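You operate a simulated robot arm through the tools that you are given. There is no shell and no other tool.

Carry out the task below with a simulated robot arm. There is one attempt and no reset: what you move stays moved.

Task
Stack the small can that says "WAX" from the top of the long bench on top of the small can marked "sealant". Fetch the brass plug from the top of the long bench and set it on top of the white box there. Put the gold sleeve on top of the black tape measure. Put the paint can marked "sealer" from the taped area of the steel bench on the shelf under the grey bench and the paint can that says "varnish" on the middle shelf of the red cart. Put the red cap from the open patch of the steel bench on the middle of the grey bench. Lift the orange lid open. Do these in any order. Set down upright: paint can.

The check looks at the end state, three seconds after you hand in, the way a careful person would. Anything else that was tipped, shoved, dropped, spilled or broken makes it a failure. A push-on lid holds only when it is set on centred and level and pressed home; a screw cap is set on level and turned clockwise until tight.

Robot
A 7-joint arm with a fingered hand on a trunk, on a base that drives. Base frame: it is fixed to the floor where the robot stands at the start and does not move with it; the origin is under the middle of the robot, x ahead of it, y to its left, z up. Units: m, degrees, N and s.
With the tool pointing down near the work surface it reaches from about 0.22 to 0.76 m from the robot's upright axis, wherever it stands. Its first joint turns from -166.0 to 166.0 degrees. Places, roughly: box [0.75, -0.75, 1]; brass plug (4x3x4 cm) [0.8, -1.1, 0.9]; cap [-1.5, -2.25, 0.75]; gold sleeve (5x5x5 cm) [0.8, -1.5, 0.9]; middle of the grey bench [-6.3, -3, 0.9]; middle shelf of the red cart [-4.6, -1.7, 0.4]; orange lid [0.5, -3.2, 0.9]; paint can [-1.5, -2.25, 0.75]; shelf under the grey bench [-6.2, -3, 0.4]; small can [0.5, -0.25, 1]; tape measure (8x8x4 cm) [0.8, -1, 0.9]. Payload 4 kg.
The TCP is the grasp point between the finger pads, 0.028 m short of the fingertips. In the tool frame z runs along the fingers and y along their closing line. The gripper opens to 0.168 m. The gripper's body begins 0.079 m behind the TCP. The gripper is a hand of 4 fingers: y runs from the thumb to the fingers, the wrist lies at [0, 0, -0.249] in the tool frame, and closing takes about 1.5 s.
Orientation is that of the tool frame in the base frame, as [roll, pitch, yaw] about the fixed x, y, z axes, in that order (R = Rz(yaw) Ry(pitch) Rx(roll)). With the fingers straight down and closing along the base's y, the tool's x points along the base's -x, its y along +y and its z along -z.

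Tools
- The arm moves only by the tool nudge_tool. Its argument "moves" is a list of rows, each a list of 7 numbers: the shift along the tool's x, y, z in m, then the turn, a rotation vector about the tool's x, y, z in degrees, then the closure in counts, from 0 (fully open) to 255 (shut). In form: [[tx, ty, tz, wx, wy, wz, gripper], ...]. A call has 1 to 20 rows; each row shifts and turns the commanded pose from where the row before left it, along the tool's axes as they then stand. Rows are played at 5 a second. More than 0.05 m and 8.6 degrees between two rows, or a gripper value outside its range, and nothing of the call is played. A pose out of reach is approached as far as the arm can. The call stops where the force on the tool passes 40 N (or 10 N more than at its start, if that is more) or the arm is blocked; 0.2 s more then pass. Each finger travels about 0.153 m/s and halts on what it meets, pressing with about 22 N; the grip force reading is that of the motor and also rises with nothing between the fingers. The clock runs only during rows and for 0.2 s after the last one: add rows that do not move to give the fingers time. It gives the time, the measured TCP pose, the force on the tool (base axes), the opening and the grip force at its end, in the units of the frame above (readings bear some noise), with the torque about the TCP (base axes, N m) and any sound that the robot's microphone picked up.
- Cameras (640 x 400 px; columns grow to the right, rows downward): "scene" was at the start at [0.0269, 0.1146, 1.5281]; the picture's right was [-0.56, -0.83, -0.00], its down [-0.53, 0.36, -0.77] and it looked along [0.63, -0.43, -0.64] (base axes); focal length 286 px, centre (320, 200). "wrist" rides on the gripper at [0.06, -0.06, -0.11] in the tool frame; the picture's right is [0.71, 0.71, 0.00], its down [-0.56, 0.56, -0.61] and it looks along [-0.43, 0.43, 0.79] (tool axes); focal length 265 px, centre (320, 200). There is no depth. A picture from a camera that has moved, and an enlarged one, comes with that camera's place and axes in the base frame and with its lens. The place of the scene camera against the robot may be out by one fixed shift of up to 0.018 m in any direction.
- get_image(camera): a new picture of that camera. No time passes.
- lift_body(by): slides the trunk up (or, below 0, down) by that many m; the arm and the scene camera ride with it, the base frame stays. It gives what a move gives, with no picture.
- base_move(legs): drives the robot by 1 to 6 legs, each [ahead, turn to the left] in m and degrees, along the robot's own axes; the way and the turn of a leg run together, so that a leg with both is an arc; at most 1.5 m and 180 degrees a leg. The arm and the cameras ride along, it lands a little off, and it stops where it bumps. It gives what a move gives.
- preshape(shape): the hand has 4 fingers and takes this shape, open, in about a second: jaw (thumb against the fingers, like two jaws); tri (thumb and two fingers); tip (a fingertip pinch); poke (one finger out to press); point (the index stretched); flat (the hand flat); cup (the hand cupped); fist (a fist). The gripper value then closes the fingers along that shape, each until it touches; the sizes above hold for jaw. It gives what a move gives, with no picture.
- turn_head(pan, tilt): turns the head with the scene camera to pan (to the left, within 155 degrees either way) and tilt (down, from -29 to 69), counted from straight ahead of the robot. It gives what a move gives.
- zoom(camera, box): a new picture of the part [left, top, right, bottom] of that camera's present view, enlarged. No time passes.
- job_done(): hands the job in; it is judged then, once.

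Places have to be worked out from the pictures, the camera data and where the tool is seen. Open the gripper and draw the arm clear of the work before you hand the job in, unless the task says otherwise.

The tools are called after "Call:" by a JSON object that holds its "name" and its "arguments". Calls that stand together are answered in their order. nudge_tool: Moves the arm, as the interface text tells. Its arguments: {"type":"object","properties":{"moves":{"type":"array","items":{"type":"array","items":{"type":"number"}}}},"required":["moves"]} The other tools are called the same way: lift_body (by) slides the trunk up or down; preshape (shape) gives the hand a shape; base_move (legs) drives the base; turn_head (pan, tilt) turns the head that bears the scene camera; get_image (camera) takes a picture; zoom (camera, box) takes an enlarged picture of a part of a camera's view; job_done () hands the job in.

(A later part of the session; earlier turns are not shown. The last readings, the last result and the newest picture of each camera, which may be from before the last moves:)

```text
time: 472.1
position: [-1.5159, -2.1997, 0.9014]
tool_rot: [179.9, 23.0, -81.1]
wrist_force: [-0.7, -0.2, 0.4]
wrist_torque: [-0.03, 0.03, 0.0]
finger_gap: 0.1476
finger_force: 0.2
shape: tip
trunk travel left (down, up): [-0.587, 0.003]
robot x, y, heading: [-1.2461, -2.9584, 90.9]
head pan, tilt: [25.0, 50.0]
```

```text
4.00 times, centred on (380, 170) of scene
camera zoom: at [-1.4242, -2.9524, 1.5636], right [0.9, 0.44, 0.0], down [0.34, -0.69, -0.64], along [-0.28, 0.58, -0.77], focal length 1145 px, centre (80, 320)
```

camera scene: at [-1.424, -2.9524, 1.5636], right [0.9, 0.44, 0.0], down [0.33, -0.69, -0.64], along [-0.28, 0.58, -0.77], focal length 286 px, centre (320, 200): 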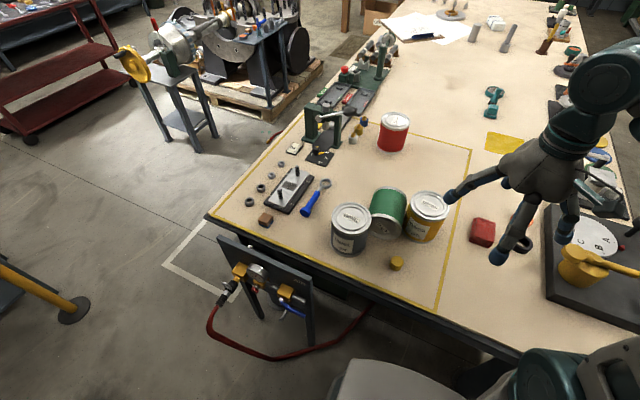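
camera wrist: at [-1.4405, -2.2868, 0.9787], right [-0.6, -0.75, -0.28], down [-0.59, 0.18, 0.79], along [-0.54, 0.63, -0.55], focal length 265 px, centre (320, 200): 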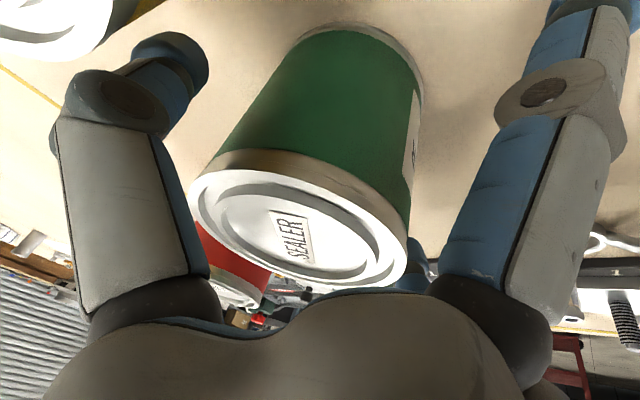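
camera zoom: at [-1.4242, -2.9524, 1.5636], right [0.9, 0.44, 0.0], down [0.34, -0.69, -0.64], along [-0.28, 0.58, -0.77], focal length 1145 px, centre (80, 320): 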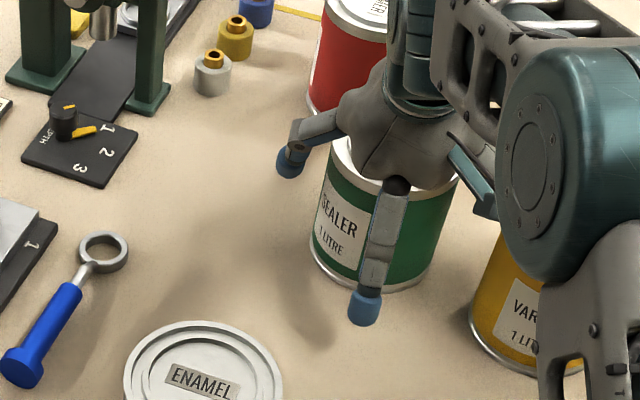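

The sealer stands upright. Its centre is at about (-1.505, -2.202). I adjust so the pads sit exactly on its diameter and lower, then re-grip.

Call:
{"name": "nudge_tool", "arguments": {"moves": [[0.0047, -0.0047, 0.0053, 0, 0, 0, 30], [0.0047, -0.0047, 0.0053, 0, 0, 0, 30], [0, 0, 0, 0, 0, 0, 30]]}}

Call:
{"name": "get_image", "arguments": {"camera": "wrist"}}

```text
time: 472.9
position: [-1.5019, -2.2029, 0.8879]
tool_rot: [-180.0, 22.9, -81.1]
wrist_force: [-1.6, 1.2, -0.9]
wrist_torque: [-0.06, -0.13, 0.07]
finger_gap: 0.1481
finger_force: 0.1
shape: tip
trunk travel left (down, up): [-0.587, 0.003]
robot x, y, heading: [-1.2452, -2.9574, 91.1]
head pan, tilt: [25.0, 50.0]
```

```text
taken
camera wrist: at [-1.4283, -2.2902, 0.9645], right [-0.6, -0.75, -0.28], down [-0.59, 0.18, 0.78], along [-0.54, 0.63, -0.56], focal length 265 px, centre (320, 200)
```

wrist: 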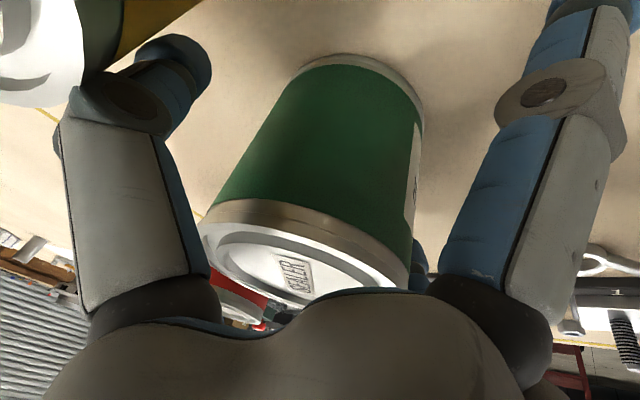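

Aligned to within a couple of millimetres by my estimate. I close the pinch slowly.

Call:
{"name": "nudge_tool", "arguments": {"moves": [[0, 0, 0, 0, 0, 0, 60], [0, 0, 0, 0, 0, 0, 80], [0, 0, 0, 0, 0, 0, 90], [0, 0, 0, 0, 0, 0, 100], [0, 0, 0, 0, 0, 0, 115], [0, 0, 0, 0, 0, 0, 130], [0, 0, 0, 0, 0, 0, 130], [0, 0, 0, 0, 0, 0, 130]]}}

Call:
{"name": "get_image", "arguments": {"camera": "wrist"}}

Call:
{"name": "zoom", "arguments": {"camera": "scene", "box": [320, 120, 440, 220]}}

```text
time: 474.7
position: [-1.5029, -2.2037, 0.8873]
tool_rot: [179.8, 23.0, -81.2]
wrist_force: [-1.1, -3.0, 0.1]
wrist_torque: [-0.05, -0.02, -0.09]
finger_gap: 0.1015
finger_force: 22.1
shape: tip
trunk travel left (down, up): [-0.587, 0.003]
robot x, y, heading: [-1.2444, -2.957, 90.9]
head pan, tilt: [25.0, 50.0]
```

```text
taken
camera wrist: at [-1.4287, -2.2904, 0.9647], right [-0.6, -0.75, -0.28], down [-0.59, 0.18, 0.78], along [-0.54, 0.63, -0.56], focal length 265 px, centre (320, 200)
```

wrist: 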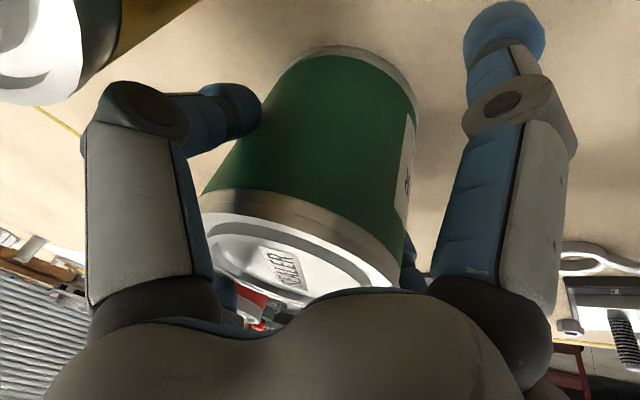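

```text
4.00 times, centred on (380, 170) of scene
camera zoom: at [-1.4245, -2.9525, 1.5635], right [0.9, 0.44, 0.0], down [0.34, -0.69, -0.64], along [-0.28, 0.58, -0.77], focal length 1145 px, centre (80, 320)
```

zoom: 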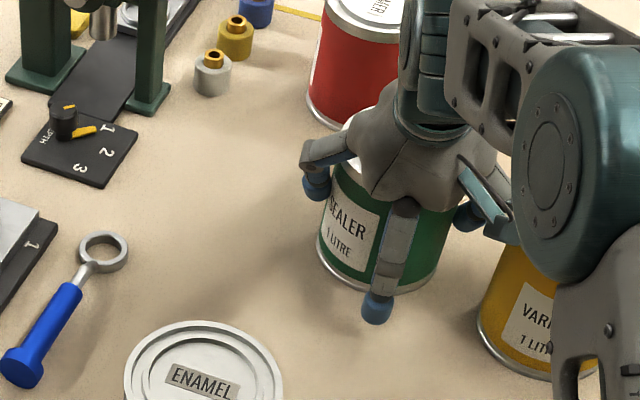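

The pads sit lower on the body now. I lift 3 cm as a test and compare the can's attitude.

Call:
{"name": "nudge_tool", "arguments": {"moves": [[-0.0039, 0, -0.0092, 0, 0, 0, 130], [-0.0039, 0, -0.0092, 0, 0, 0, 130], [-0.0039, 0, -0.0092, 0, 0, 0, 130], [0, 0, 0, 0, 0, 0, 130], [0, 0, 0, 0, 0, 0, 130], [0, 0, 0, 0, 0, 0, 130]]}}

Call:
{"name": "get_image", "arguments": {"camera": "wrist"}}

Call:
{"name": "zoom", "arguments": {"camera": "scene", "box": [320, 120, 440, 220]}}

```text
time: 476.1
position: [-1.5034, -2.2037, 0.9158]
tool_rot: [179.9, 22.9, -81.0]
wrist_force: [-0.3, -0.3, -11.1]
wrist_torque: [-0.18, -0.1, -0.02]
finger_gap: 0.1015
finger_force: 22.2
shape: tip
trunk travel left (down, up): [-0.587, 0.003]
robot x, y, heading: [-1.2476, -2.958, 90.7]
head pan, tilt: [25.0, 50.0]
```

```text
taken
camera wrist: at [-1.4285, -2.29, 0.9932], right [-0.6, -0.75, -0.27], down [-0.59, 0.18, 0.78], along [-0.54, 0.63, -0.56], focal length 265 px, centre (320, 200)
```

wrist: 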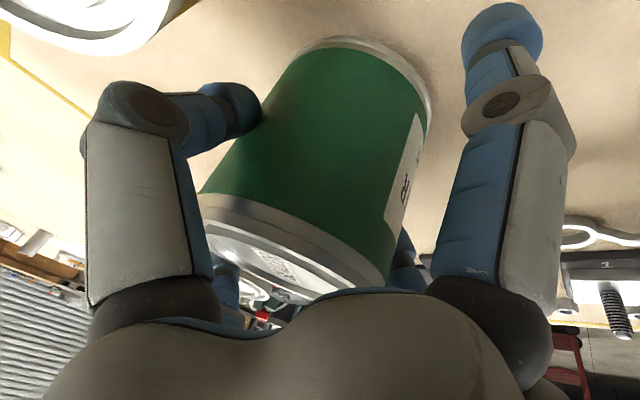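

```text
4.00 times, centred on (380, 170) of scene
camera zoom: at [-1.4248, -2.9509, 1.5635], right [0.9, 0.44, 0.0], down [0.34, -0.69, -0.64], along [-0.28, 0.58, -0.77], focal length 1145 px, centre (80, 320)
```

zoom: 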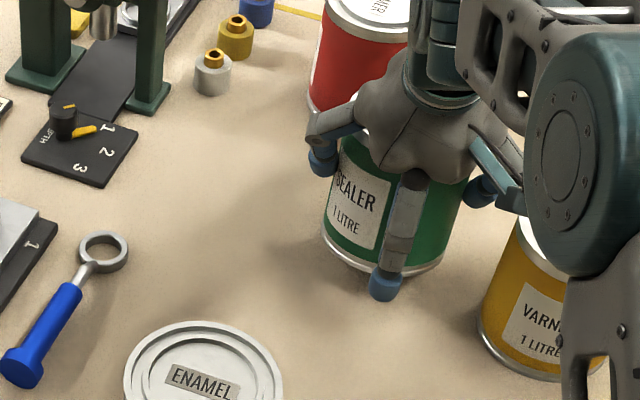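

The can leans about 11° (top forward), meaning the pads are some 6 mm behind its centre. I set it down again and shift the grip forward.

Call:
{"name": "nudge_tool", "arguments": {"moves": [[0.0039, 0, 0.0092, 0, 0, 0, 130], [0.0039, 0, 0.0092, 0, 0, 0, 130], [0.003, 0, 0.007, 0, 0, 0, 130], [0, 0, 0, 0, 0, 0, 130]]}}

```text
time: 477.1
position: [-1.5047, -2.2023, 0.8898]
tool_rot: [180.0, 23.2, -81.1]
wrist_force: [0.4, -0.3, -8.2]
wrist_torque: [-0.01, -0.06, 0.03]
finger_gap: 0.1015
finger_force: 21.8
shape: tip
trunk travel left (down, up): [-0.587, 0.003]
robot x, y, heading: [-1.2471, -2.9601, 91.1]
head pan, tilt: [25.0, 50.0]
```

Call:
{"name": "nudge_tool", "arguments": {"moves": [[0.0008, 0, 0.0018, 0, 0, 0, 130], [0.0008, 0, 0.0018, 0, 0, 0, 130], [0, 0, 0, 0, 0, 0, 130]]}}

```text
time: 477.9
position: [-1.5053, -2.2009, 0.8884]
tool_rot: [179.8, 23.3, -81.1]
wrist_force: [-0.7, -1.0, 1.8]
wrist_torque: [0.11, -0.17, 0.0]
finger_gap: 0.1016
finger_force: 21.9
shape: tip
trunk travel left (down, up): [-0.587, 0.003]
robot x, y, heading: [-1.2469, -2.9576, 91.0]
head pan, tilt: [25.0, 50.0]
```

The bench carries the weight. I open, shift 7 mm forward and re-grip.

Call:
{"name": "nudge_tool", "arguments": {"moves": [[0.0006, 0, 0.0014, 0, 0, 0, 130], [0, 0, 0, 0, 0, 0, 98], [0, 0, 0, 0, 0, 0, 90], [0, 0, 0, 0, 0, 0, 75], [0, 0, 0, 0, 0, 0, 50], [0, 0, 0, 0, 0, 0, 35], [-0.0032, 0, 0.0013, 0, 0, 0, 35], [-0.0032, 0, 0.0014, 0, 0, 0, 35], [0, 0, 0, 0, 0, 0, 35]]}}

Call:
{"name": "get_image", "arguments": {"camera": "wrist"}}

```text
time: 479.9
position: [-1.5055, -2.1969, 0.8834]
tool_rot: [179.9, 23.0, -81.2]
wrist_force: [0.3, 0.4, 0.6]
wrist_torque: [0.03, 0.0, -0.04]
finger_gap: 0.1448
finger_force: 0.0
shape: tip
trunk travel left (down, up): [-0.587, 0.003]
robot x, y, heading: [-1.2469, -2.9624, 90.7]
head pan, tilt: [25.0, 50.0]
```

```text
taken
camera wrist: at [-1.4305, -2.2835, 0.9616], right [-0.6, -0.75, -0.28], down [-0.59, 0.18, 0.79], along [-0.54, 0.63, -0.55], focal length 265 px, centre (320, 200)
```

wrist: 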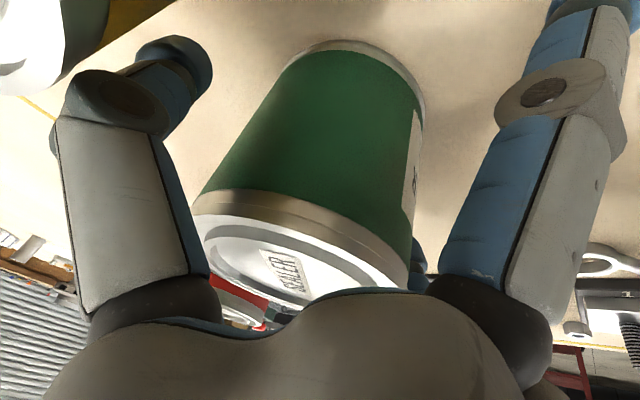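

I raise 6 mm for palm clearance and close.

Call:
{"name": "nudge_tool", "arguments": {"moves": [[-0.0023, 0, -0.0055, 0, 0, 0, 35], [0, 0, 0, 0, 0, 0, 60], [0, 0, 0, 0, 0, 0, 80], [0, 0, 0, 0, 0, 0, 92], [0, 0, 0, 0, 0, 0, 105], [0, 0, 0, 0, 0, 0, 130], [0, 0, 0, 0, 0, 0, 130], [0, 0, 0, 0, 0, 0, 130], [-0.0039, 0, -0.0092, 0, 0, 0, 130], [-0.0039, 0, -0.0092, 0, 0, 0, 130], [-0.0039, 0, -0.0092, 0, 0, 0, 130], [0, 0, 0, 0, 0, 0, 130], [0, 0, 0, 0, 0, 0, 130], [0, 0, 0, 0, 0, 0, 130]]}}

Call:
{"name": "get_image", "arguments": {"camera": "wrist"}}

Call:
{"name": "zoom", "arguments": {"camera": "scene", "box": [320, 120, 440, 220]}}

```text
time: 482.9
position: [-1.5047, -2.195, 0.9191]
tool_rot: [179.9, 22.9, -81.1]
wrist_force: [-0.6, -0.7, -12.7]
wrist_torque: [-0.15, -0.08, -0.04]
finger_gap: 0.1022
finger_force: 22.1
shape: tip
trunk travel left (down, up): [-0.587, 0.003]
robot x, y, heading: [-1.2467, -2.9601, 91.1]
head pan, tilt: [25.0, 50.0]
```

```text
taken
camera wrist: at [-1.4306, -2.283, 0.9966], right [-0.6, -0.75, -0.27], down [-0.59, 0.18, 0.78], along [-0.54, 0.63, -0.56], focal length 265 px, centre (320, 200)
```

wrist: 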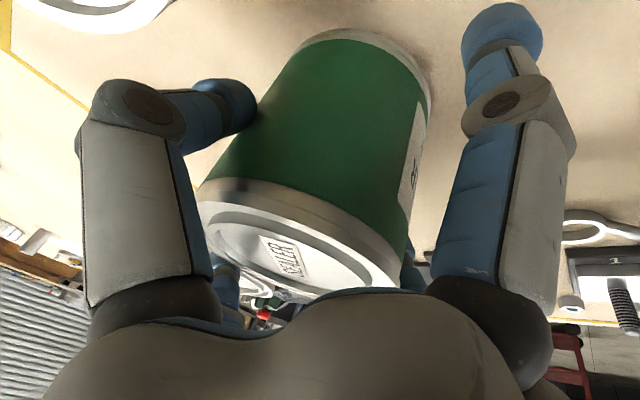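

```text
4.00 times, centred on (380, 170) of scene
camera zoom: at [-1.4249, -2.9509, 1.5635], right [0.9, 0.44, 0.0], down [0.34, -0.69, -0.64], along [-0.28, 0.58, -0.77], focal length 1145 px, centre (80, 320)
```

zoom: 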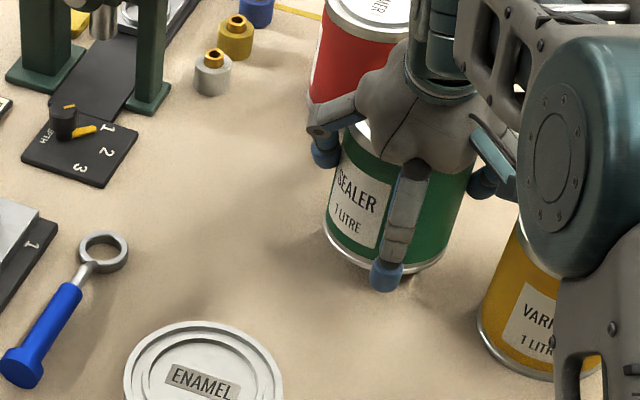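

Now it hangs almost straight. I lift higher and retract carefully toward me.

Call:
{"name": "nudge_tool", "arguments": {"moves": [[-0.0078, 0, -0.0184, 0, 0, 0, 135], [-0.0078, 0, -0.0184, 0, 0, 0, 135], [-0.0078, 0, -0.0184, 0, 0, 0, 135], [-0.0078, 0, -0.0184, 0, 0, 0, 135], [0.0163, 0, -0.0127, 0, 0, 0, 135], [0.0204, 0, -0.0159, 0, 0, 0, 135], [0.0245, 0, -0.0191, 0, 0, 0, 135], [0.0245, 0, -0.0191, 0, 0, 0, 135], [0.0245, 0, -0.0191, 0, 0, 0, 135], [0.0245, 0, -0.0191, 0, 0, 0, 135], [0.0245, 0, -0.0191, 0, 0, 0, 135], [0.0163, 0, -0.0127, 0, 0, 0, 135], [0, 0, 0, 0, 0, 0, 135], [0, 0, 0, 0, 0, 0, 135]]}}

Call:
{"name": "get_image", "arguments": {"camera": "wrist"}}

Call:
{"name": "get_image", "arguments": {"camera": "scene"}}

```text
time: 485.9
position: [-1.4719, -2.407, 1.0563]
tool_rot: [179.9, 23.0, -81.1]
wrist_force: [0.1, 0.5, -11.6]
wrist_torque: [-0.12, -0.06, 0.0]
finger_gap: 0.1023
finger_force: 22.0
shape: tip
trunk travel left (down, up): [-0.587, 0.003]
robot x, y, heading: [-1.2442, -2.9575, 91.2]
head pan, tilt: [25.0, 50.0]
```

```text
taken
camera wrist: at [-1.3972, -2.4937, 1.1323], right [-0.6, -0.75, -0.27], down [-0.59, 0.18, 0.78], along [-0.54, 0.63, -0.56], focal length 265 px, centre (320, 200)
```

wrist: 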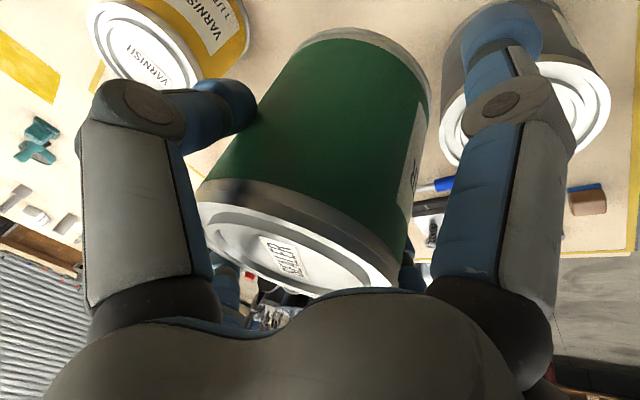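

```text
taken
camera scene: at [-1.4247, -2.9513, 1.5635], right [0.9, 0.44, 0.0], down [0.34, -0.69, -0.64], along [-0.28, 0.58, -0.77], focal length 286 px, centre (320, 200)
```

scene: 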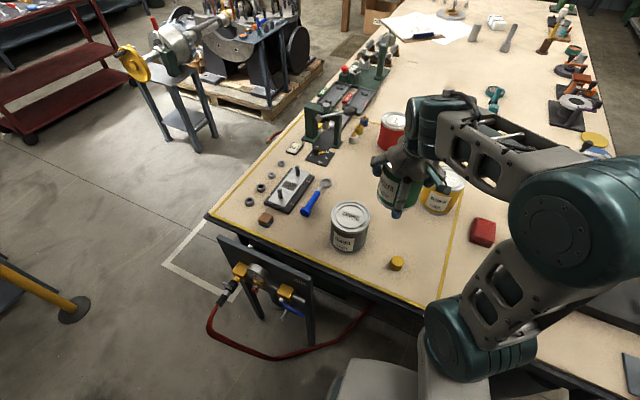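

The can hangs steadily. I bring it in front of me and then back out from the bench.

Call:
{"name": "nudge_tool", "arguments": {"moves": [[0.0163, -0.0257, -0.0106, 0, 0, 0, 135], [0.0163, -0.0257, -0.0106, 0, 0, 0, 135], [0.0163, -0.0257, -0.0106, 0, 0, 0, 135], [0.0163, -0.0257, -0.0106, 0, 0, 0, 135], [0.0163, -0.0257, -0.0106, 0, 0, 0, 135], [0.0163, -0.0257, -0.0106, 0, 0, 0, 135], [0, 0, 0, 0, 0, 0, 135]]}}

Call:
{"name": "base_move", "arguments": {"legs": [[-0.45, 0]]}}

Call:
{"name": "get_image", "arguments": {"camera": "wrist"}}

```text
time: 487.5
position: [-1.2996, -2.496, 1.0757]
tool_rot: [179.9, 23.0, -81.0]
wrist_force: [-0.5, 0.0, -12.3]
wrist_torque: [-0.12, -0.04, 0.0]
finger_gap: 0.1025
finger_force: 21.6
shape: tip
trunk travel left (down, up): [-0.587, 0.003]
robot x, y, heading: [-1.2425, -2.9601, 91.2]
head pan, tilt: [25.0, 50.0]
```

```text
time: 490.2
position: [-1.2948, -2.9391, 1.0763]
tool_rot: [179.9, 23.1, -80.4]
wrist_force: [0.2, -0.7, -12.2]
wrist_torque: [-0.13, -0.05, 0.03]
finger_gap: 0.1025
finger_force: 21.7
shape: tip
trunk travel left (down, up): [-0.587, 0.003]
robot x, y, heading: [-1.2373, -3.3989, 91.6]
head pan, tilt: [25.0, 50.0]
```

```text
taken
camera wrist: at [-1.2196, -3.0257, 1.1533], right [-0.59, -0.76, -0.27], down [-0.59, 0.18, 0.78], along [-0.55, 0.63, -0.56], focal length 265 px, centre (320, 200)
```

wrist: 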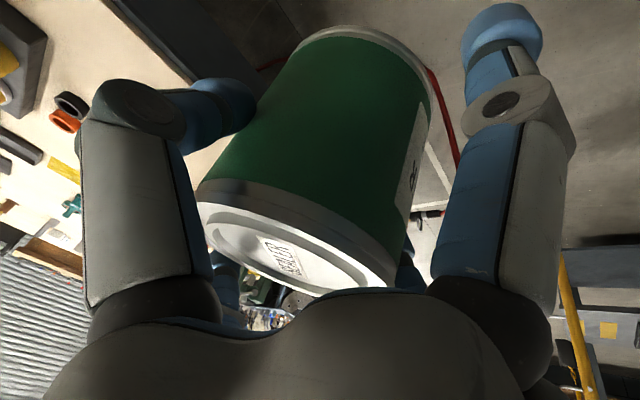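

Stable. I continue along the same route as before, checking the grip on the way.

Call:
{"name": "base_move", "arguments": {"legs": [[0, 89], [1.12, 0]]}}

```text
time: 499.4
position: [-2.7773, -3.4016, 1.0747]
tool_rot: [180.0, 22.9, 5.9]
wrist_force: [-0.6, -0.3, -12.2]
wrist_torque: [0.05, -0.14, -0.01]
finger_gap: 0.1027
finger_force: 22.0
shape: tip
trunk travel left (down, up): [-0.587, 0.003]
robot x, y, heading: [-2.3153, -3.3692, 177.7]
head pan, tilt: [25.0, 50.0]
```

Before turning past the bollard, I raise the can another 6 cm for clearance.

Call:
{"name": "nudge_tool", "arguments": {"moves": [[-0.0078, 0, -0.0184, 0, 0, 0, 135], [-0.0078, 0, -0.0184, 0, 0, 0, 135], [-0.0078, 0, -0.0184, 0, 0, 0, 135], [0, 0, 0, 0, 0, 0, 135]]}}

Call:
{"name": "base_move", "arguments": {"legs": [[0, -81], [0.85, 0]]}}

```text
time: 500.4
position: [-2.7781, -3.4017, 1.1373]
tool_rot: [179.9, 22.9, 5.8]
wrist_force: [0.8, 0.3, -12.3]
wrist_torque: [0.02, -0.12, 0.03]
finger_gap: 0.1022
finger_force: 22.1
shape: tip
trunk travel left (down, up): [-0.587, 0.003]
robot x, y, heading: [-2.3138, -3.3715, 177.6]
head pan, tilt: [25.0, 50.0]
```

```text
time: 508.3
position: [-2.5491, -2.0732, 1.1372]
tool_rot: [179.9, 22.8, -74.4]
wrist_force: [0.0, 0.0, -12.6]
wrist_torque: [-0.12, -0.07, 0.0]
finger_gap: 0.1023
finger_force: 21.9
shape: tip
trunk travel left (down, up): [-0.587, 0.003]
robot x, y, heading: [-2.4412, -2.5297, 97.9]
head pan, tilt: [25.0, 50.0]
```

Call:
{"name": "base_move", "arguments": {"legs": [[0, 83]]}}

Call:
{"name": "get_image", "arguments": {"camera": "wrist"}}

```text
time: 512.2
position: [-2.9046, -2.5715, 1.1372]
tool_rot: [180.0, 22.9, 7.7]
wrist_force: [0.5, -0.4, -12.2]
wrist_torque: [0.07, -0.14, -0.02]
finger_gap: 0.1024
finger_force: 22.0
shape: tip
trunk travel left (down, up): [-0.587, 0.003]
robot x, y, heading: [-2.4393, -2.525, 179.9]
head pan, tilt: [25.0, 50.0]
```

```text
taken
camera wrist: at [-2.8154, -2.4968, 1.214], right [0.74, -0.61, -0.27], down [-0.2, -0.59, 0.78], along [-0.64, -0.53, -0.56], focal length 265 px, centre (320, 200)
```

wrist: 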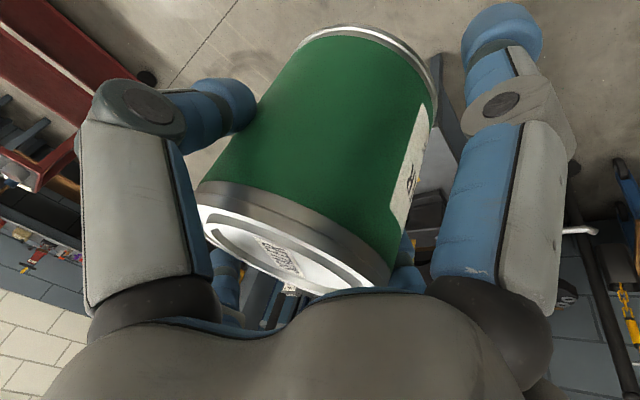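

The hold is still fine. I continue west.

Call:
{"name": "base_move", "arguments": {"legs": [[1.45, 0], [0, 17], [0.6, 0]]}}

Call:
{"name": "get_image", "arguments": {"camera": "wrist"}}

```text
time: 523.4
position: [-4.894, -2.921, 1.1359]
tool_rot: [180.0, 22.9, 26.1]
wrist_force: [-0.3, -0.7, -12.1]
wrist_torque: [0.08, -0.1, 0.03]
finger_gap: 0.1021
finger_force: 21.6
shape: tip
trunk travel left (down, up): [-0.587, 0.003]
robot x, y, heading: [-4.4636, -2.7344, -161.9]
head pan, tilt: [25.0, 50.0]
```

```text
taken
camera wrist: at [-4.833, -2.8232, 1.2138], right [0.9, -0.35, -0.27], down [0.0, -0.62, 0.78], along [-0.44, -0.7, -0.56], focal length 265 px, centre (320, 200)
```

wrist: 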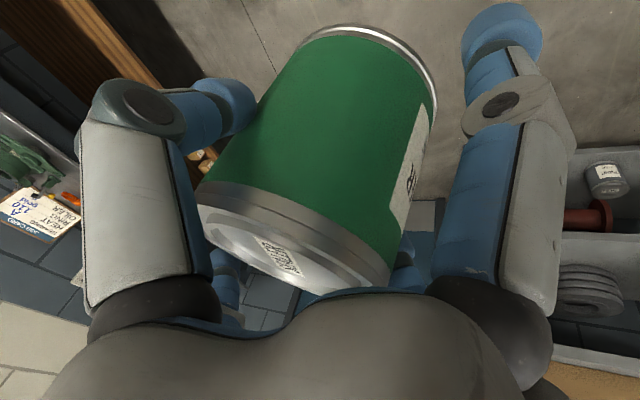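

Still steady. I approach the grey bench and square up, stopping about 0.6 m from its front edge.

Call:
{"name": "base_move", "arguments": {"legs": [[0, -5], [0.86, 0], [0, -13]]}}

Call:
{"name": "turn_head", "arguments": {"pan": 10, "tilt": 45}}

Call:
{"name": "get_image", "arguments": {"camera": "scene"}}

Call:
{"name": "get_image", "arguments": {"camera": "wrist"}}

```text
time: 529.2
position: [-5.759, -2.9839, 1.1352]
tool_rot: [179.9, 22.8, 8.7]
wrist_force: [0.4, 0.1, -11.8]
wrist_torque: [0.06, -0.14, -0.02]
finger_gap: 0.1024
finger_force: 21.8
shape: tip
trunk travel left (down, up): [-0.587, 0.003]
robot x, y, heading: [-5.3, -2.9298, -179.4]
head pan, tilt: [25.0, 50.0]
```

```text
time: 530.0
position: [-5.7589, -2.9828, 1.1348]
tool_rot: [180.0, 22.8, 8.7]
wrist_force: [0.4, -0.2, -12.8]
wrist_torque: [0.08, -0.1, 0.01]
finger_gap: 0.1023
finger_force: 22.0
shape: tip
trunk travel left (down, up): [-0.587, 0.003]
robot x, y, heading: [-5.2973, -2.9319, -179.5]
head pan, tilt: [10.0, 45.0]
```

```text
taken
camera scene: at [-5.3, -3.1095, 1.5704], right [-0.19, 0.98, 0.0], down [0.7, 0.13, -0.71], along [-0.69, -0.13, -0.71], focal length 286 px, centre (320, 200)
```

scene: 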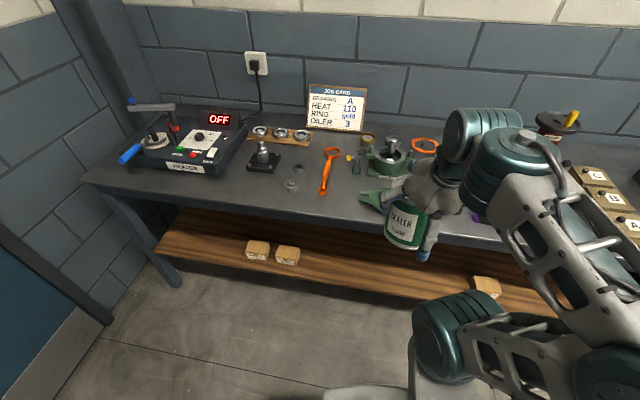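

```text
taken
camera wrist: at [-5.6721, -2.9084, 1.2137], right [0.75, -0.6, -0.27], down [-0.19, -0.59, 0.78], along [-0.63, -0.54, -0.56], focal length 265 px, centre (320, 200)
```

wrist: 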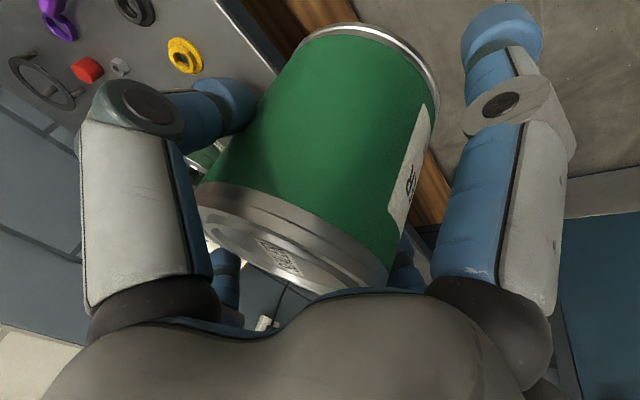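

The can hangs in front of the bench. I adjust the tilt to 30° (which also straightens the can) and align the tool with the bench.

Call:
{"name": "nudge_tool", "arguments": {"moves": [[0, 0, 0, 1.7, 0, 4, 135], [0, 0, 0, 1.7, 0, 4, 135], [0, 0, 0, 0, -3.6, 0, 135], [0, 0, 0, 0, -3.6, 0, 135], [0, 0, 0, 0, 0, 0, 135], [0, 0, 0, 0, 0, 0, 135]]}}

Call:
{"name": "get_image", "arguments": {"camera": "wrist"}}

Call:
{"name": "zoom", "arguments": {"camera": "scene", "box": [340, 160, 480, 280]}}

```text
time: 531.4
position: [-5.7588, -2.9839, 1.1368]
tool_rot: [179.9, 30.1, 0.1]
wrist_force: [-0.7, -0.1, -12.5]
wrist_torque: [0.05, -0.18, 0.01]
finger_gap: 0.1027
finger_force: 21.6
shape: tip
trunk travel left (down, up): [-0.587, 0.003]
robot x, y, heading: [-5.2976, -2.9307, -179.5]
head pan, tilt: [10.0, 45.0]
```

```text
taken
camera wrist: at [-5.6529, -2.9227, 1.201], right [0.61, -0.71, -0.35], down [-0.18, -0.56, 0.81], along [-0.77, -0.44, -0.47], focal length 265 px, centre (320, 200)
```

wrist: 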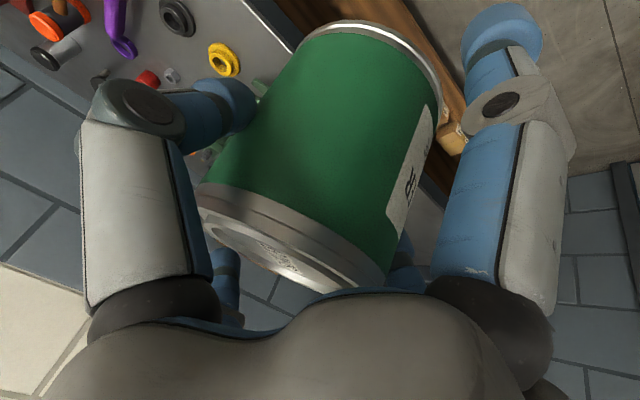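

```text
3.33 times, centred on (410, 220) of scene
camera zoom: at [-5.3, -3.1094, 1.5705], right [-0.19, 0.98, 0.0], down [0.7, 0.13, -0.71], along [-0.69, -0.13, -0.71], focal length 954 px, centre (20, 133)
```

zoom: 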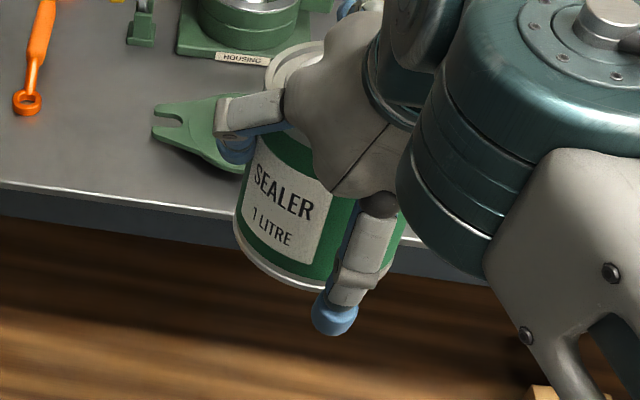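

The can is close to upright in the image. I lower the trunk by 0.35 m in stages, with the can in front of the bench edge.

Call:
{"name": "lift_body", "arguments": {"by": -0.2}}

Call:
{"name": "lift_body", "arguments": {"by": -0.15}}

Call:
{"name": "get_image", "arguments": {"camera": "scene"}}

Call:
{"name": "get_image", "arguments": {"camera": "wrist"}}

```text
time: 533.6
position: [-5.7593, -2.9831, 0.9367]
tool_rot: [179.8, 29.9, 0.1]
wrist_force: [0.1, 0.2, -12.4]
wrist_torque: [0.05, -0.19, -0.03]
finger_gap: 0.1025
finger_force: 22.0
shape: tip
trunk travel left (down, up): [-0.387, 0.203]
robot x, y, heading: [-5.2957, -2.9281, -179.3]
head pan, tilt: [10.0, 45.0]
```

```text
time: 535.3
position: [-5.7595, -2.9839, 0.7862]
tool_rot: [179.8, 30.0, 0.1]
wrist_force: [-0.1, 0.0, -12.8]
wrist_torque: [0.06, -0.15, -0.01]
finger_gap: 0.1025
finger_force: 22.3
shape: tip
trunk travel left (down, up): [-0.237, 0.353]
robot x, y, heading: [-5.2988, -2.9311, -179.3]
head pan, tilt: [10.0, 45.0]
```

```text
taken
camera scene: at [-5.2998, -3.1094, 1.2205], right [-0.19, 0.98, 0.0], down [0.7, 0.13, -0.71], along [-0.69, -0.13, -0.71], focal length 286 px, centre (320, 200)
```

scene: 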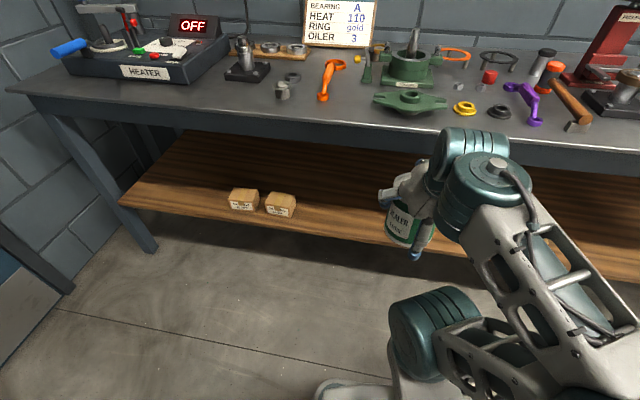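

```text
taken
camera wrist: at [-5.6527, -2.9226, 0.8512], right [0.61, -0.71, -0.35], down [-0.17, -0.56, 0.81], along [-0.77, -0.44, -0.47], focal length 265 px, centre (320, 200)
```

wrist: 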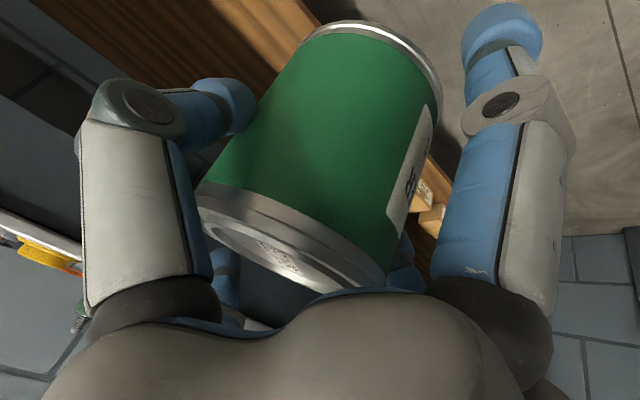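

I zoom in on the can from this lower viewpoint to judge its lean and the shelf's height.

Call:
{"name": "zoom", "arguments": {"camera": "scene", "box": [340, 160, 480, 270]}}

```text
3.64 times, centred on (410, 215) of scene
camera zoom: at [-5.2998, -3.1094, 1.2205], right [-0.19, 0.98, 0.0], down [0.7, 0.13, -0.71], along [-0.69, -0.13, -0.71], focal length 1041 px, centre (-7, 146)
```

zoom: 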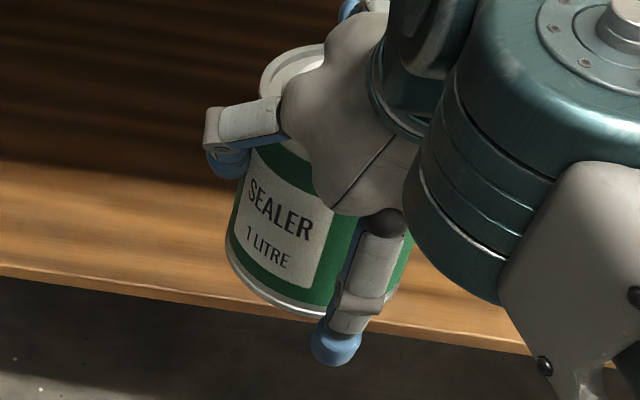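

I lower the hand 0.2 m so the can's bottom is a few centimetres above shelf level, still outside the shelf's front edge.

Call:
{"name": "nudge_tool", "arguments": {"moves": [[0.016, 0, 0.0277, 0, 0, 0, 135], [0.016, 0, 0.0277, 0, 0, 0, 135], [0.016, 0, 0.0277, 0, 0, 0, 135], [0.016, 0, 0.0277, 0, 0, 0, 135], [0.016, 0, 0.0277, 0, 0, 0, 135], [0.016, 0, 0.0277, 0, 0, 0, 135], [0, 0, 0, 0, 0, 0, 135]]}}

Call:
{"name": "get_image", "arguments": {"camera": "scene"}}

Call:
{"name": "get_image", "arguments": {"camera": "wrist"}}

```text
time: 536.9
position: [-5.7631, -2.9842, 0.5988]
tool_rot: [180.0, 29.9, 0.0]
wrist_force: [0.0, -0.1, -13.0]
wrist_torque: [0.04, -0.19, 0.01]
finger_gap: 0.1022
finger_force: 22.1
shape: tip
out of reach, approached as far as the arm can: row 2
trunk travel left (down, up): [-0.237, 0.353]
robot x, y, heading: [-5.2976, -2.9315, -179.3]
head pan, tilt: [10.0, 45.0]
```

```text
taken
camera scene: at [-5.2998, -3.1093, 1.2205], right [-0.19, 0.98, 0.0], down [0.7, 0.13, -0.71], along [-0.69, -0.13, -0.71], focal length 286 px, centre (320, 200)
```

scene: 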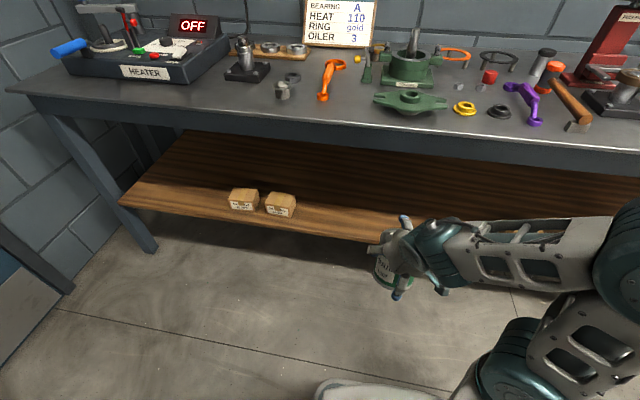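

```text
taken
camera wrist: at [-5.6558, -2.9228, 0.6636], right [0.61, -0.71, -0.35], down [-0.18, -0.56, 0.81], along [-0.77, -0.44, -0.47], focal length 265 px, centre (320, 200)
```

wrist: 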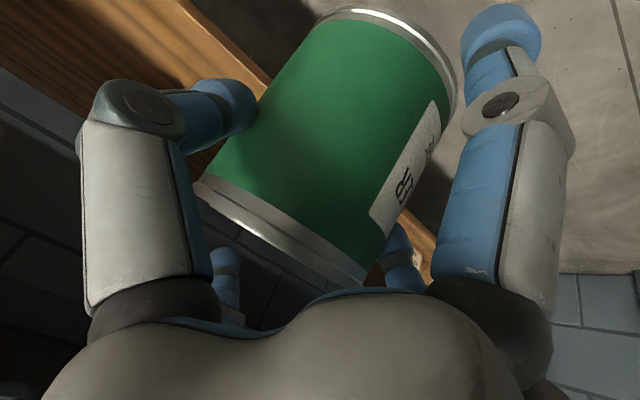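

The arm changed its configuration on the way down and the can seems to lean forward more now. I zoom in to judge it before going on.

Call:
{"name": "zoom", "arguments": {"camera": "scene", "box": [340, 200, 460, 310]}}

Call:
{"name": "turn_head", "arguments": {"pan": -5, "tilt": 60}}

Call:
{"name": "get_image", "arguments": {"camera": "scene"}}

```text
3.64 times, centred on (400, 255) of scene
camera zoom: at [-5.2998, -3.1093, 1.2205], right [-0.19, 0.98, 0.0], down [0.7, 0.13, -0.71], along [-0.69, -0.13, -0.71], focal length 1041 px, centre (29, 0)
```

zoom: 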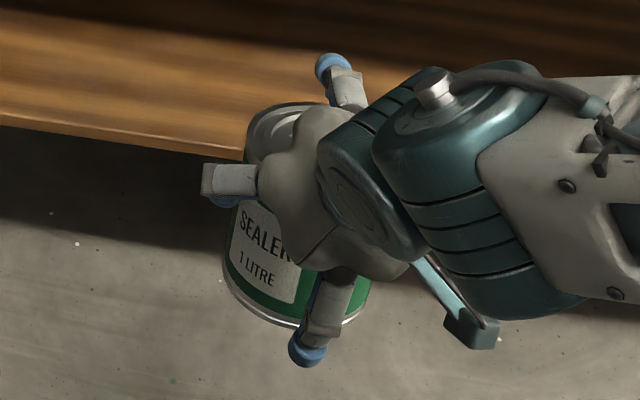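

```text
time: 537.7
position: [-5.7623, -2.9841, 0.5998]
tool_rot: [179.9, 30.0, -0.1]
wrist_force: [-0.4, -1.6, -12.2]
wrist_torque: [0.01, -0.17, -0.01]
finger_gap: 0.1017
finger_force: 21.8
shape: tip
trunk travel left (down, up): [-0.237, 0.353]
robot x, y, heading: [-5.3011, -2.9283, -179.6]
head pan, tilt: [-5.0, 60.0]
```

```text
taken
camera scene: at [-5.2864, -3.0893, 1.201], right [0.07, 1.0, 0.0], down [0.86, -0.06, -0.5], along [-0.5, 0.04, -0.87], focal length 286 px, centre (320, 200)
```

scene: 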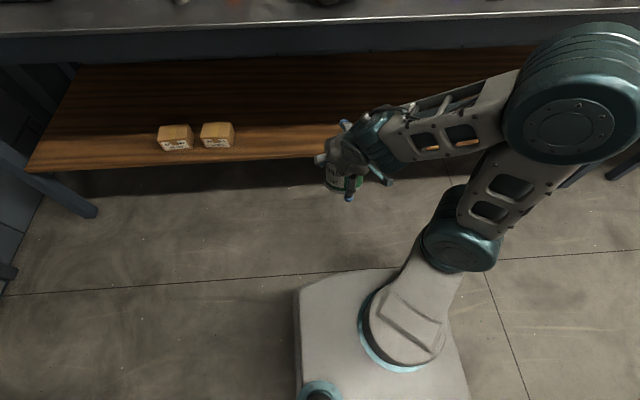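

The can leans about 20° forward, which setting down should correct. To keep the wrist clear of the bench's front edge, I tilt the tool slowly to 40° and watch how the can reacts.

Call:
{"name": "nudge_tool", "arguments": {"moves": [[0, 0, 0, 0, -2.5, 0, 140], [0, 0, 0, 0, -2.5, 0, 140], [0, 0, 0, 0, -2.5, 0, 140], [0, 0, 0, 0, -2.5, 0, 140], [0, 0, 0, 0, 0, 0, 140], [0, 0, 0, 0, 0, 0, 140]]}}

Call:
{"name": "get_image", "arguments": {"camera": "wrist"}}

Call:
{"name": "zoom", "arguments": {"camera": "scene", "box": [280, 100, 440, 230]}}

```text
time: 539.1
position: [-5.761, -2.9845, 0.6002]
tool_rot: [179.9, 39.9, 0.0]
wrist_force: [0.3, 0.4, -12.1]
wrist_torque: [0.02, -0.21, 0.0]
finger_gap: 0.1018
finger_force: 21.6
shape: tip
trunk travel left (down, up): [-0.237, 0.353]
robot x, y, heading: [-5.2944, -2.9299, -179.4]
head pan, tilt: [-5.0, 60.0]
```

```text
taken
camera wrist: at [-5.6446, -2.9232, 0.6448], right [0.54, -0.71, -0.45], down [-0.03, -0.56, 0.83], along [-0.84, -0.44, -0.32], focal length 265 px, centre (320, 200)
```

wrist: 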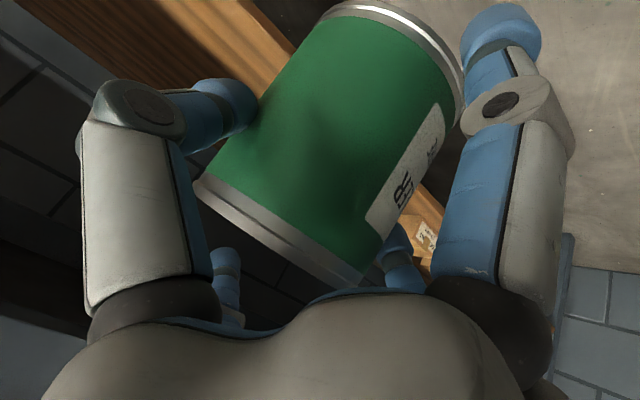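

```text
3.08 times, centred on (360, 165) of scene
camera zoom: at [-5.2863, -3.0892, 1.201], right [0.07, 1.0, 0.0], down [0.86, -0.06, -0.5], along [-0.5, 0.04, -0.87], focal length 881 px, centre (197, 308)
```

zoom: 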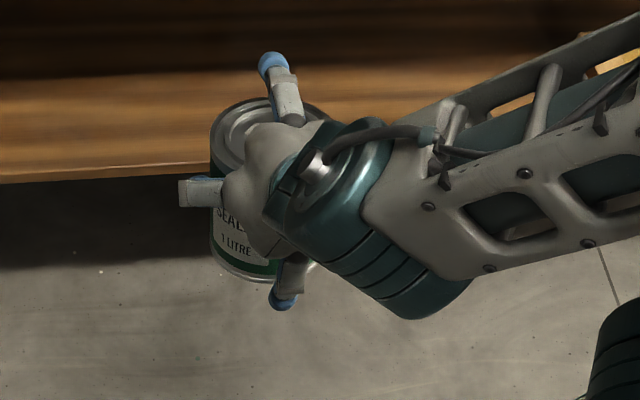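

The can rotates along with the tool, so more tilt reduces its lean. I tilt another 8°.

Call:
{"name": "nudge_tool", "arguments": {"moves": [[0, 0, 0, 0, -2, 0, 140], [0, 0, 0, 0, -2, 0, 140], [0, 0, 0, 0, -2, 0, 140], [0, 0, 0, 0, -2, 0, 140], [0, 0, 0, 0, 0, 0, 140], [0, 0, 0, 0, 0, 0, 140]]}}

Call:
{"name": "get_image", "arguments": {"camera": "wrist"}}

Call:
{"name": "zoom", "arguments": {"camera": "scene", "box": [280, 100, 440, 230]}}

```text
time: 540.5
position: [-5.7616, -2.9844, 0.6001]
tool_rot: [179.9, 47.9, 0.0]
wrist_force: [-0.6, 0.0, -11.9]
wrist_torque: [0.02, -0.31, 0.01]
finger_gap: 0.1019
finger_force: 22.4
shape: tip
trunk travel left (down, up): [-0.237, 0.353]
robot x, y, heading: [-5.297, -2.9319, -179.2]
head pan, tilt: [-5.0, 60.0]
```

```text
taken
camera wrist: at [-5.6401, -2.9231, 0.6281], right [0.47, -0.71, -0.52], down [0.08, -0.56, 0.83], along [-0.88, -0.44, -0.2], focal length 265 px, centre (320, 200)
```

wrist: 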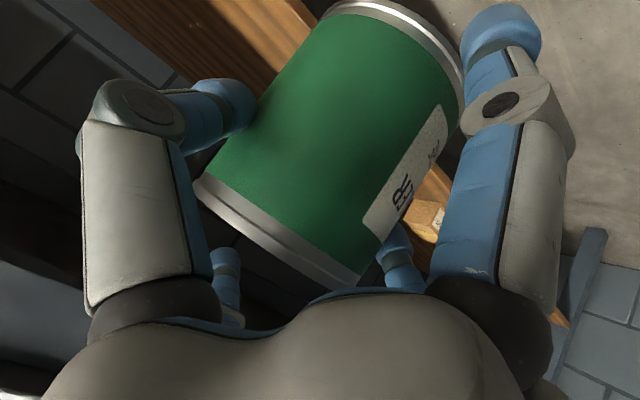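

```text
3.08 times, centred on (360, 165) of scene
camera zoom: at [-5.2864, -3.0893, 1.201], right [0.07, 1.0, 0.0], down [0.86, -0.06, -0.5], along [-0.5, 0.04, -0.87], focal length 881 px, centre (197, 308)
```

zoom: 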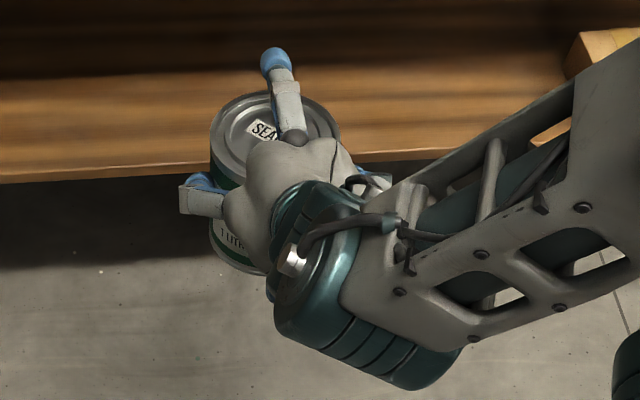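

Lean is about 13° now. I lower to z ≈ 0.565 and start moving forward toward the shelf in small steps.

Call:
{"name": "nudge_tool", "arguments": {"moves": [[0.013, 0, 0.0117, 0, 0, 0, 140], [0.013, 0, 0.0117, 0, 0, 0, 140], [-0.01, 0, 0.0111, 0, 0, 0, 140], [-0.01, 0, 0.0111, 0, 0, 0, 140], [-0.01, 0, 0.0111, 0, 0, 0, 140], [-0.01, 0, 0.0111, 0, 0, 0, 140], [-0.01, 0, 0.0111, 0, 0, 0, 140], [-0.01, 0, 0.0111, 0, 0, 0, 140], [0, 0, 0, 0, 0, 0, 140]]}}

Call:
{"name": "get_image", "arguments": {"camera": "wrist"}}

Call:
{"name": "get_image", "arguments": {"camera": "scene"}}

```text
time: 542.5
position: [-5.8515, -2.9863, 0.5649]
tool_rot: [179.9, 48.0, 0.0]
wrist_force: [0.9, -0.2, -12.3]
wrist_torque: [0.08, -0.28, 0.01]
finger_gap: 0.1019
finger_force: 22.3
shape: tip
trunk travel left (down, up): [-0.237, 0.353]
robot x, y, heading: [-5.2966, -2.9288, -179.1]
head pan, tilt: [-5.0, 60.0]
```

```text
taken
camera wrist: at [-5.7302, -2.9238, 0.5923], right [0.47, -0.71, -0.52], down [0.08, -0.56, 0.83], along [-0.88, -0.44, -0.2], focal length 265 px, centre (320, 200)
```

wrist: 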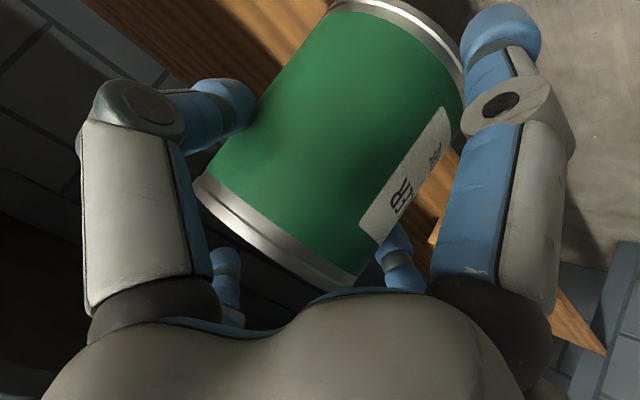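

```text
taken
camera scene: at [-5.2865, -3.0893, 1.201], right [0.07, 1.0, 0.0], down [0.86, -0.06, -0.5], along [-0.5, 0.04, -0.87], focal length 286 px, centre (320, 200)
```

scene: 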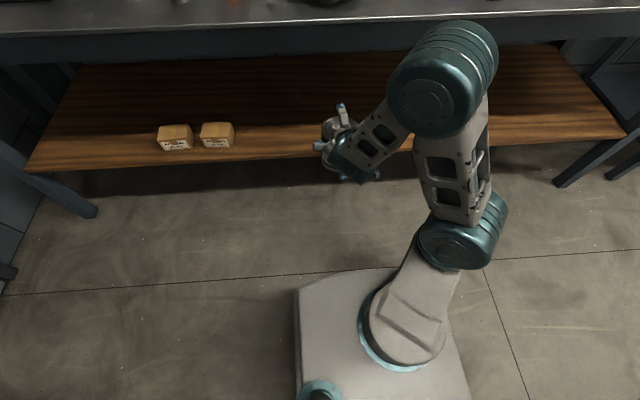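

The arm is clear of the bench. I continue forward slowly to bring the can over the shelf.

Call:
{"name": "nudge_tool", "arguments": {"moves": [[-0.01, 0, 0.0111, 0, 0, 0, 140], [-0.01, 0, 0.0111, 0, 0, 0, 140], [-0.01, 0, 0.0111, 0, 0, 0, 140], [-0.01, 0, 0.0111, 0, 0, 0, 140], [-0.01, 0, 0.0111, 0, 0, 0, 140], [-0.01, 0, 0.0111, 0, 0, 0, 140], [-0.01, 0, 0.0111, 0, 0, 0, 140], [0, 0, 0, 0, 0, 0, 140]]}}

Call:
{"name": "get_image", "arguments": {"camera": "wrist"}}

Call:
{"name": "zoom", "arguments": {"camera": "scene", "box": [250, 20, 450, 200]}}

```text
time: 544.3
position: [-5.9552, -2.9841, 0.5639]
tool_rot: [180.0, 48.0, 0.0]
wrist_force: [-0.5, 0.4, -12.8]
wrist_torque: [0.06, -0.27, -0.02]
finger_gap: 0.1018
finger_force: 22.0
shape: tip
trunk travel left (down, up): [-0.237, 0.353]
robot x, y, heading: [-5.3002, -2.9331, -179.3]
head pan, tilt: [-5.0, 60.0]
```

```text
taken
camera wrist: at [-5.8339, -2.923, 0.593], right [0.47, -0.71, -0.52], down [0.08, -0.56, 0.83], along [-0.88, -0.44, -0.21], focal length 265 px, centre (320, 200)
```

wrist: 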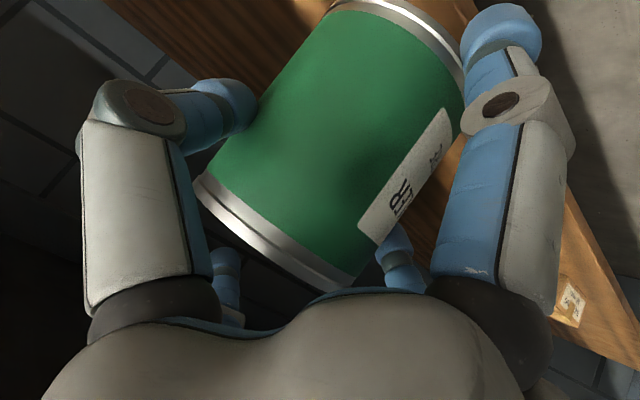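

```text
2.22 times, centred on (350, 110) of scene
camera zoom: at [-5.2867, -3.0893, 1.201], right [0.07, 1.0, 0.0], down [0.86, -0.06, -0.5], along [-0.5, 0.04, -0.87], focal length 636 px, centre (253, 400)
```

zoom: 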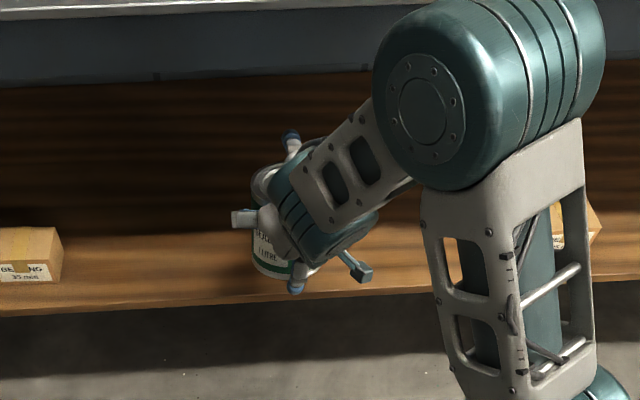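

The can is over the shelf edge. I move another 5.5 cm in so it will stand fully on the shelf.

Call:
{"name": "nudge_tool", "arguments": {"moves": [[-0.009, 0, 0.01, 0, 0, 0, 140], [-0.009, 0, 0.01, 0, 0, 0, 140], [-0.009, 0, 0.01, 0, 0, 0, 140], [-0.009, 0, 0.01, 0, 0, 0, 140], [0, 0, 0, 0, 0, 0, 140]]}}

Call:
{"name": "zoom", "arguments": {"camera": "scene", "box": [250, 20, 450, 200]}}

Call:
{"name": "get_image", "arguments": {"camera": "wrist"}}

```text
time: 545.5
position: [-6.0092, -2.9854, 0.5663]
tool_rot: [180.0, 47.9, 0.0]
wrist_force: [0.3, -0.1, -13.2]
wrist_torque: [0.0, -0.3, 0.01]
finger_gap: 0.1021
finger_force: 22.7
shape: tip
trunk travel left (down, up): [-0.237, 0.353]
robot x, y, heading: [-5.2998, -2.931, -179.1]
head pan, tilt: [-5.0, 60.0]
```

```text
2.22 times, centred on (350, 110) of scene
camera zoom: at [-5.2868, -3.0893, 1.201], right [0.07, 1.0, 0.0], down [0.86, -0.06, -0.5], along [-0.5, 0.04, -0.87], focal length 636 px, centre (253, 400)
```

zoom: 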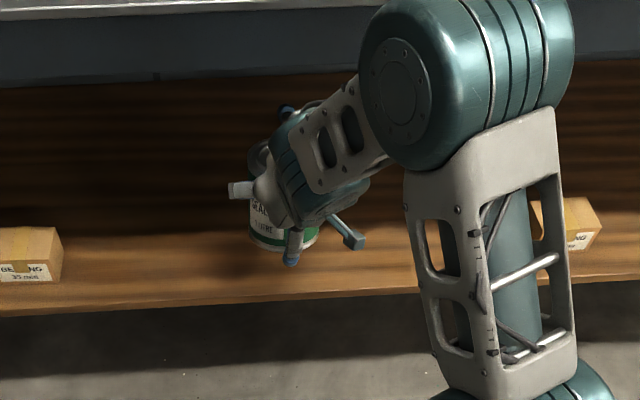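

```text
taken
camera wrist: at [-5.8865, -2.9243, 0.5943], right [0.47, -0.71, -0.52], down [0.08, -0.56, 0.83], along [-0.88, -0.44, -0.21], focal length 265 px, centre (320, 200)
```

wrist: 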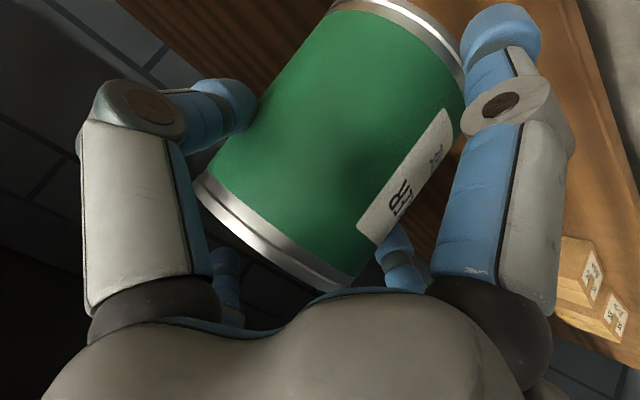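

Now the can is fully over the shelf. I lower in 8 mm steps and monitor the force.

Call:
{"name": "nudge_tool", "arguments": {"moves": [[0.0059, 0, 0.0054, 0, 0, 0, 140], [0.0059, 0, 0.0054, 0, 0, 0, 140], [0, 0, 0, 0, 0, 0, 140]]}}

```text
time: 546.3
position: [-6.0096, -2.9847, 0.5496]
tool_rot: [179.8, 48.0, 0.0]
wrist_force: [-0.7, 0.6, -12.1]
wrist_torque: [0.04, -0.27, -0.01]
finger_gap: 0.102
finger_force: 22.2
shape: tip
trunk travel left (down, up): [-0.237, 0.353]
robot x, y, heading: [-5.3015, -2.9317, -179.2]
head pan, tilt: [-5.0, 60.0]
```

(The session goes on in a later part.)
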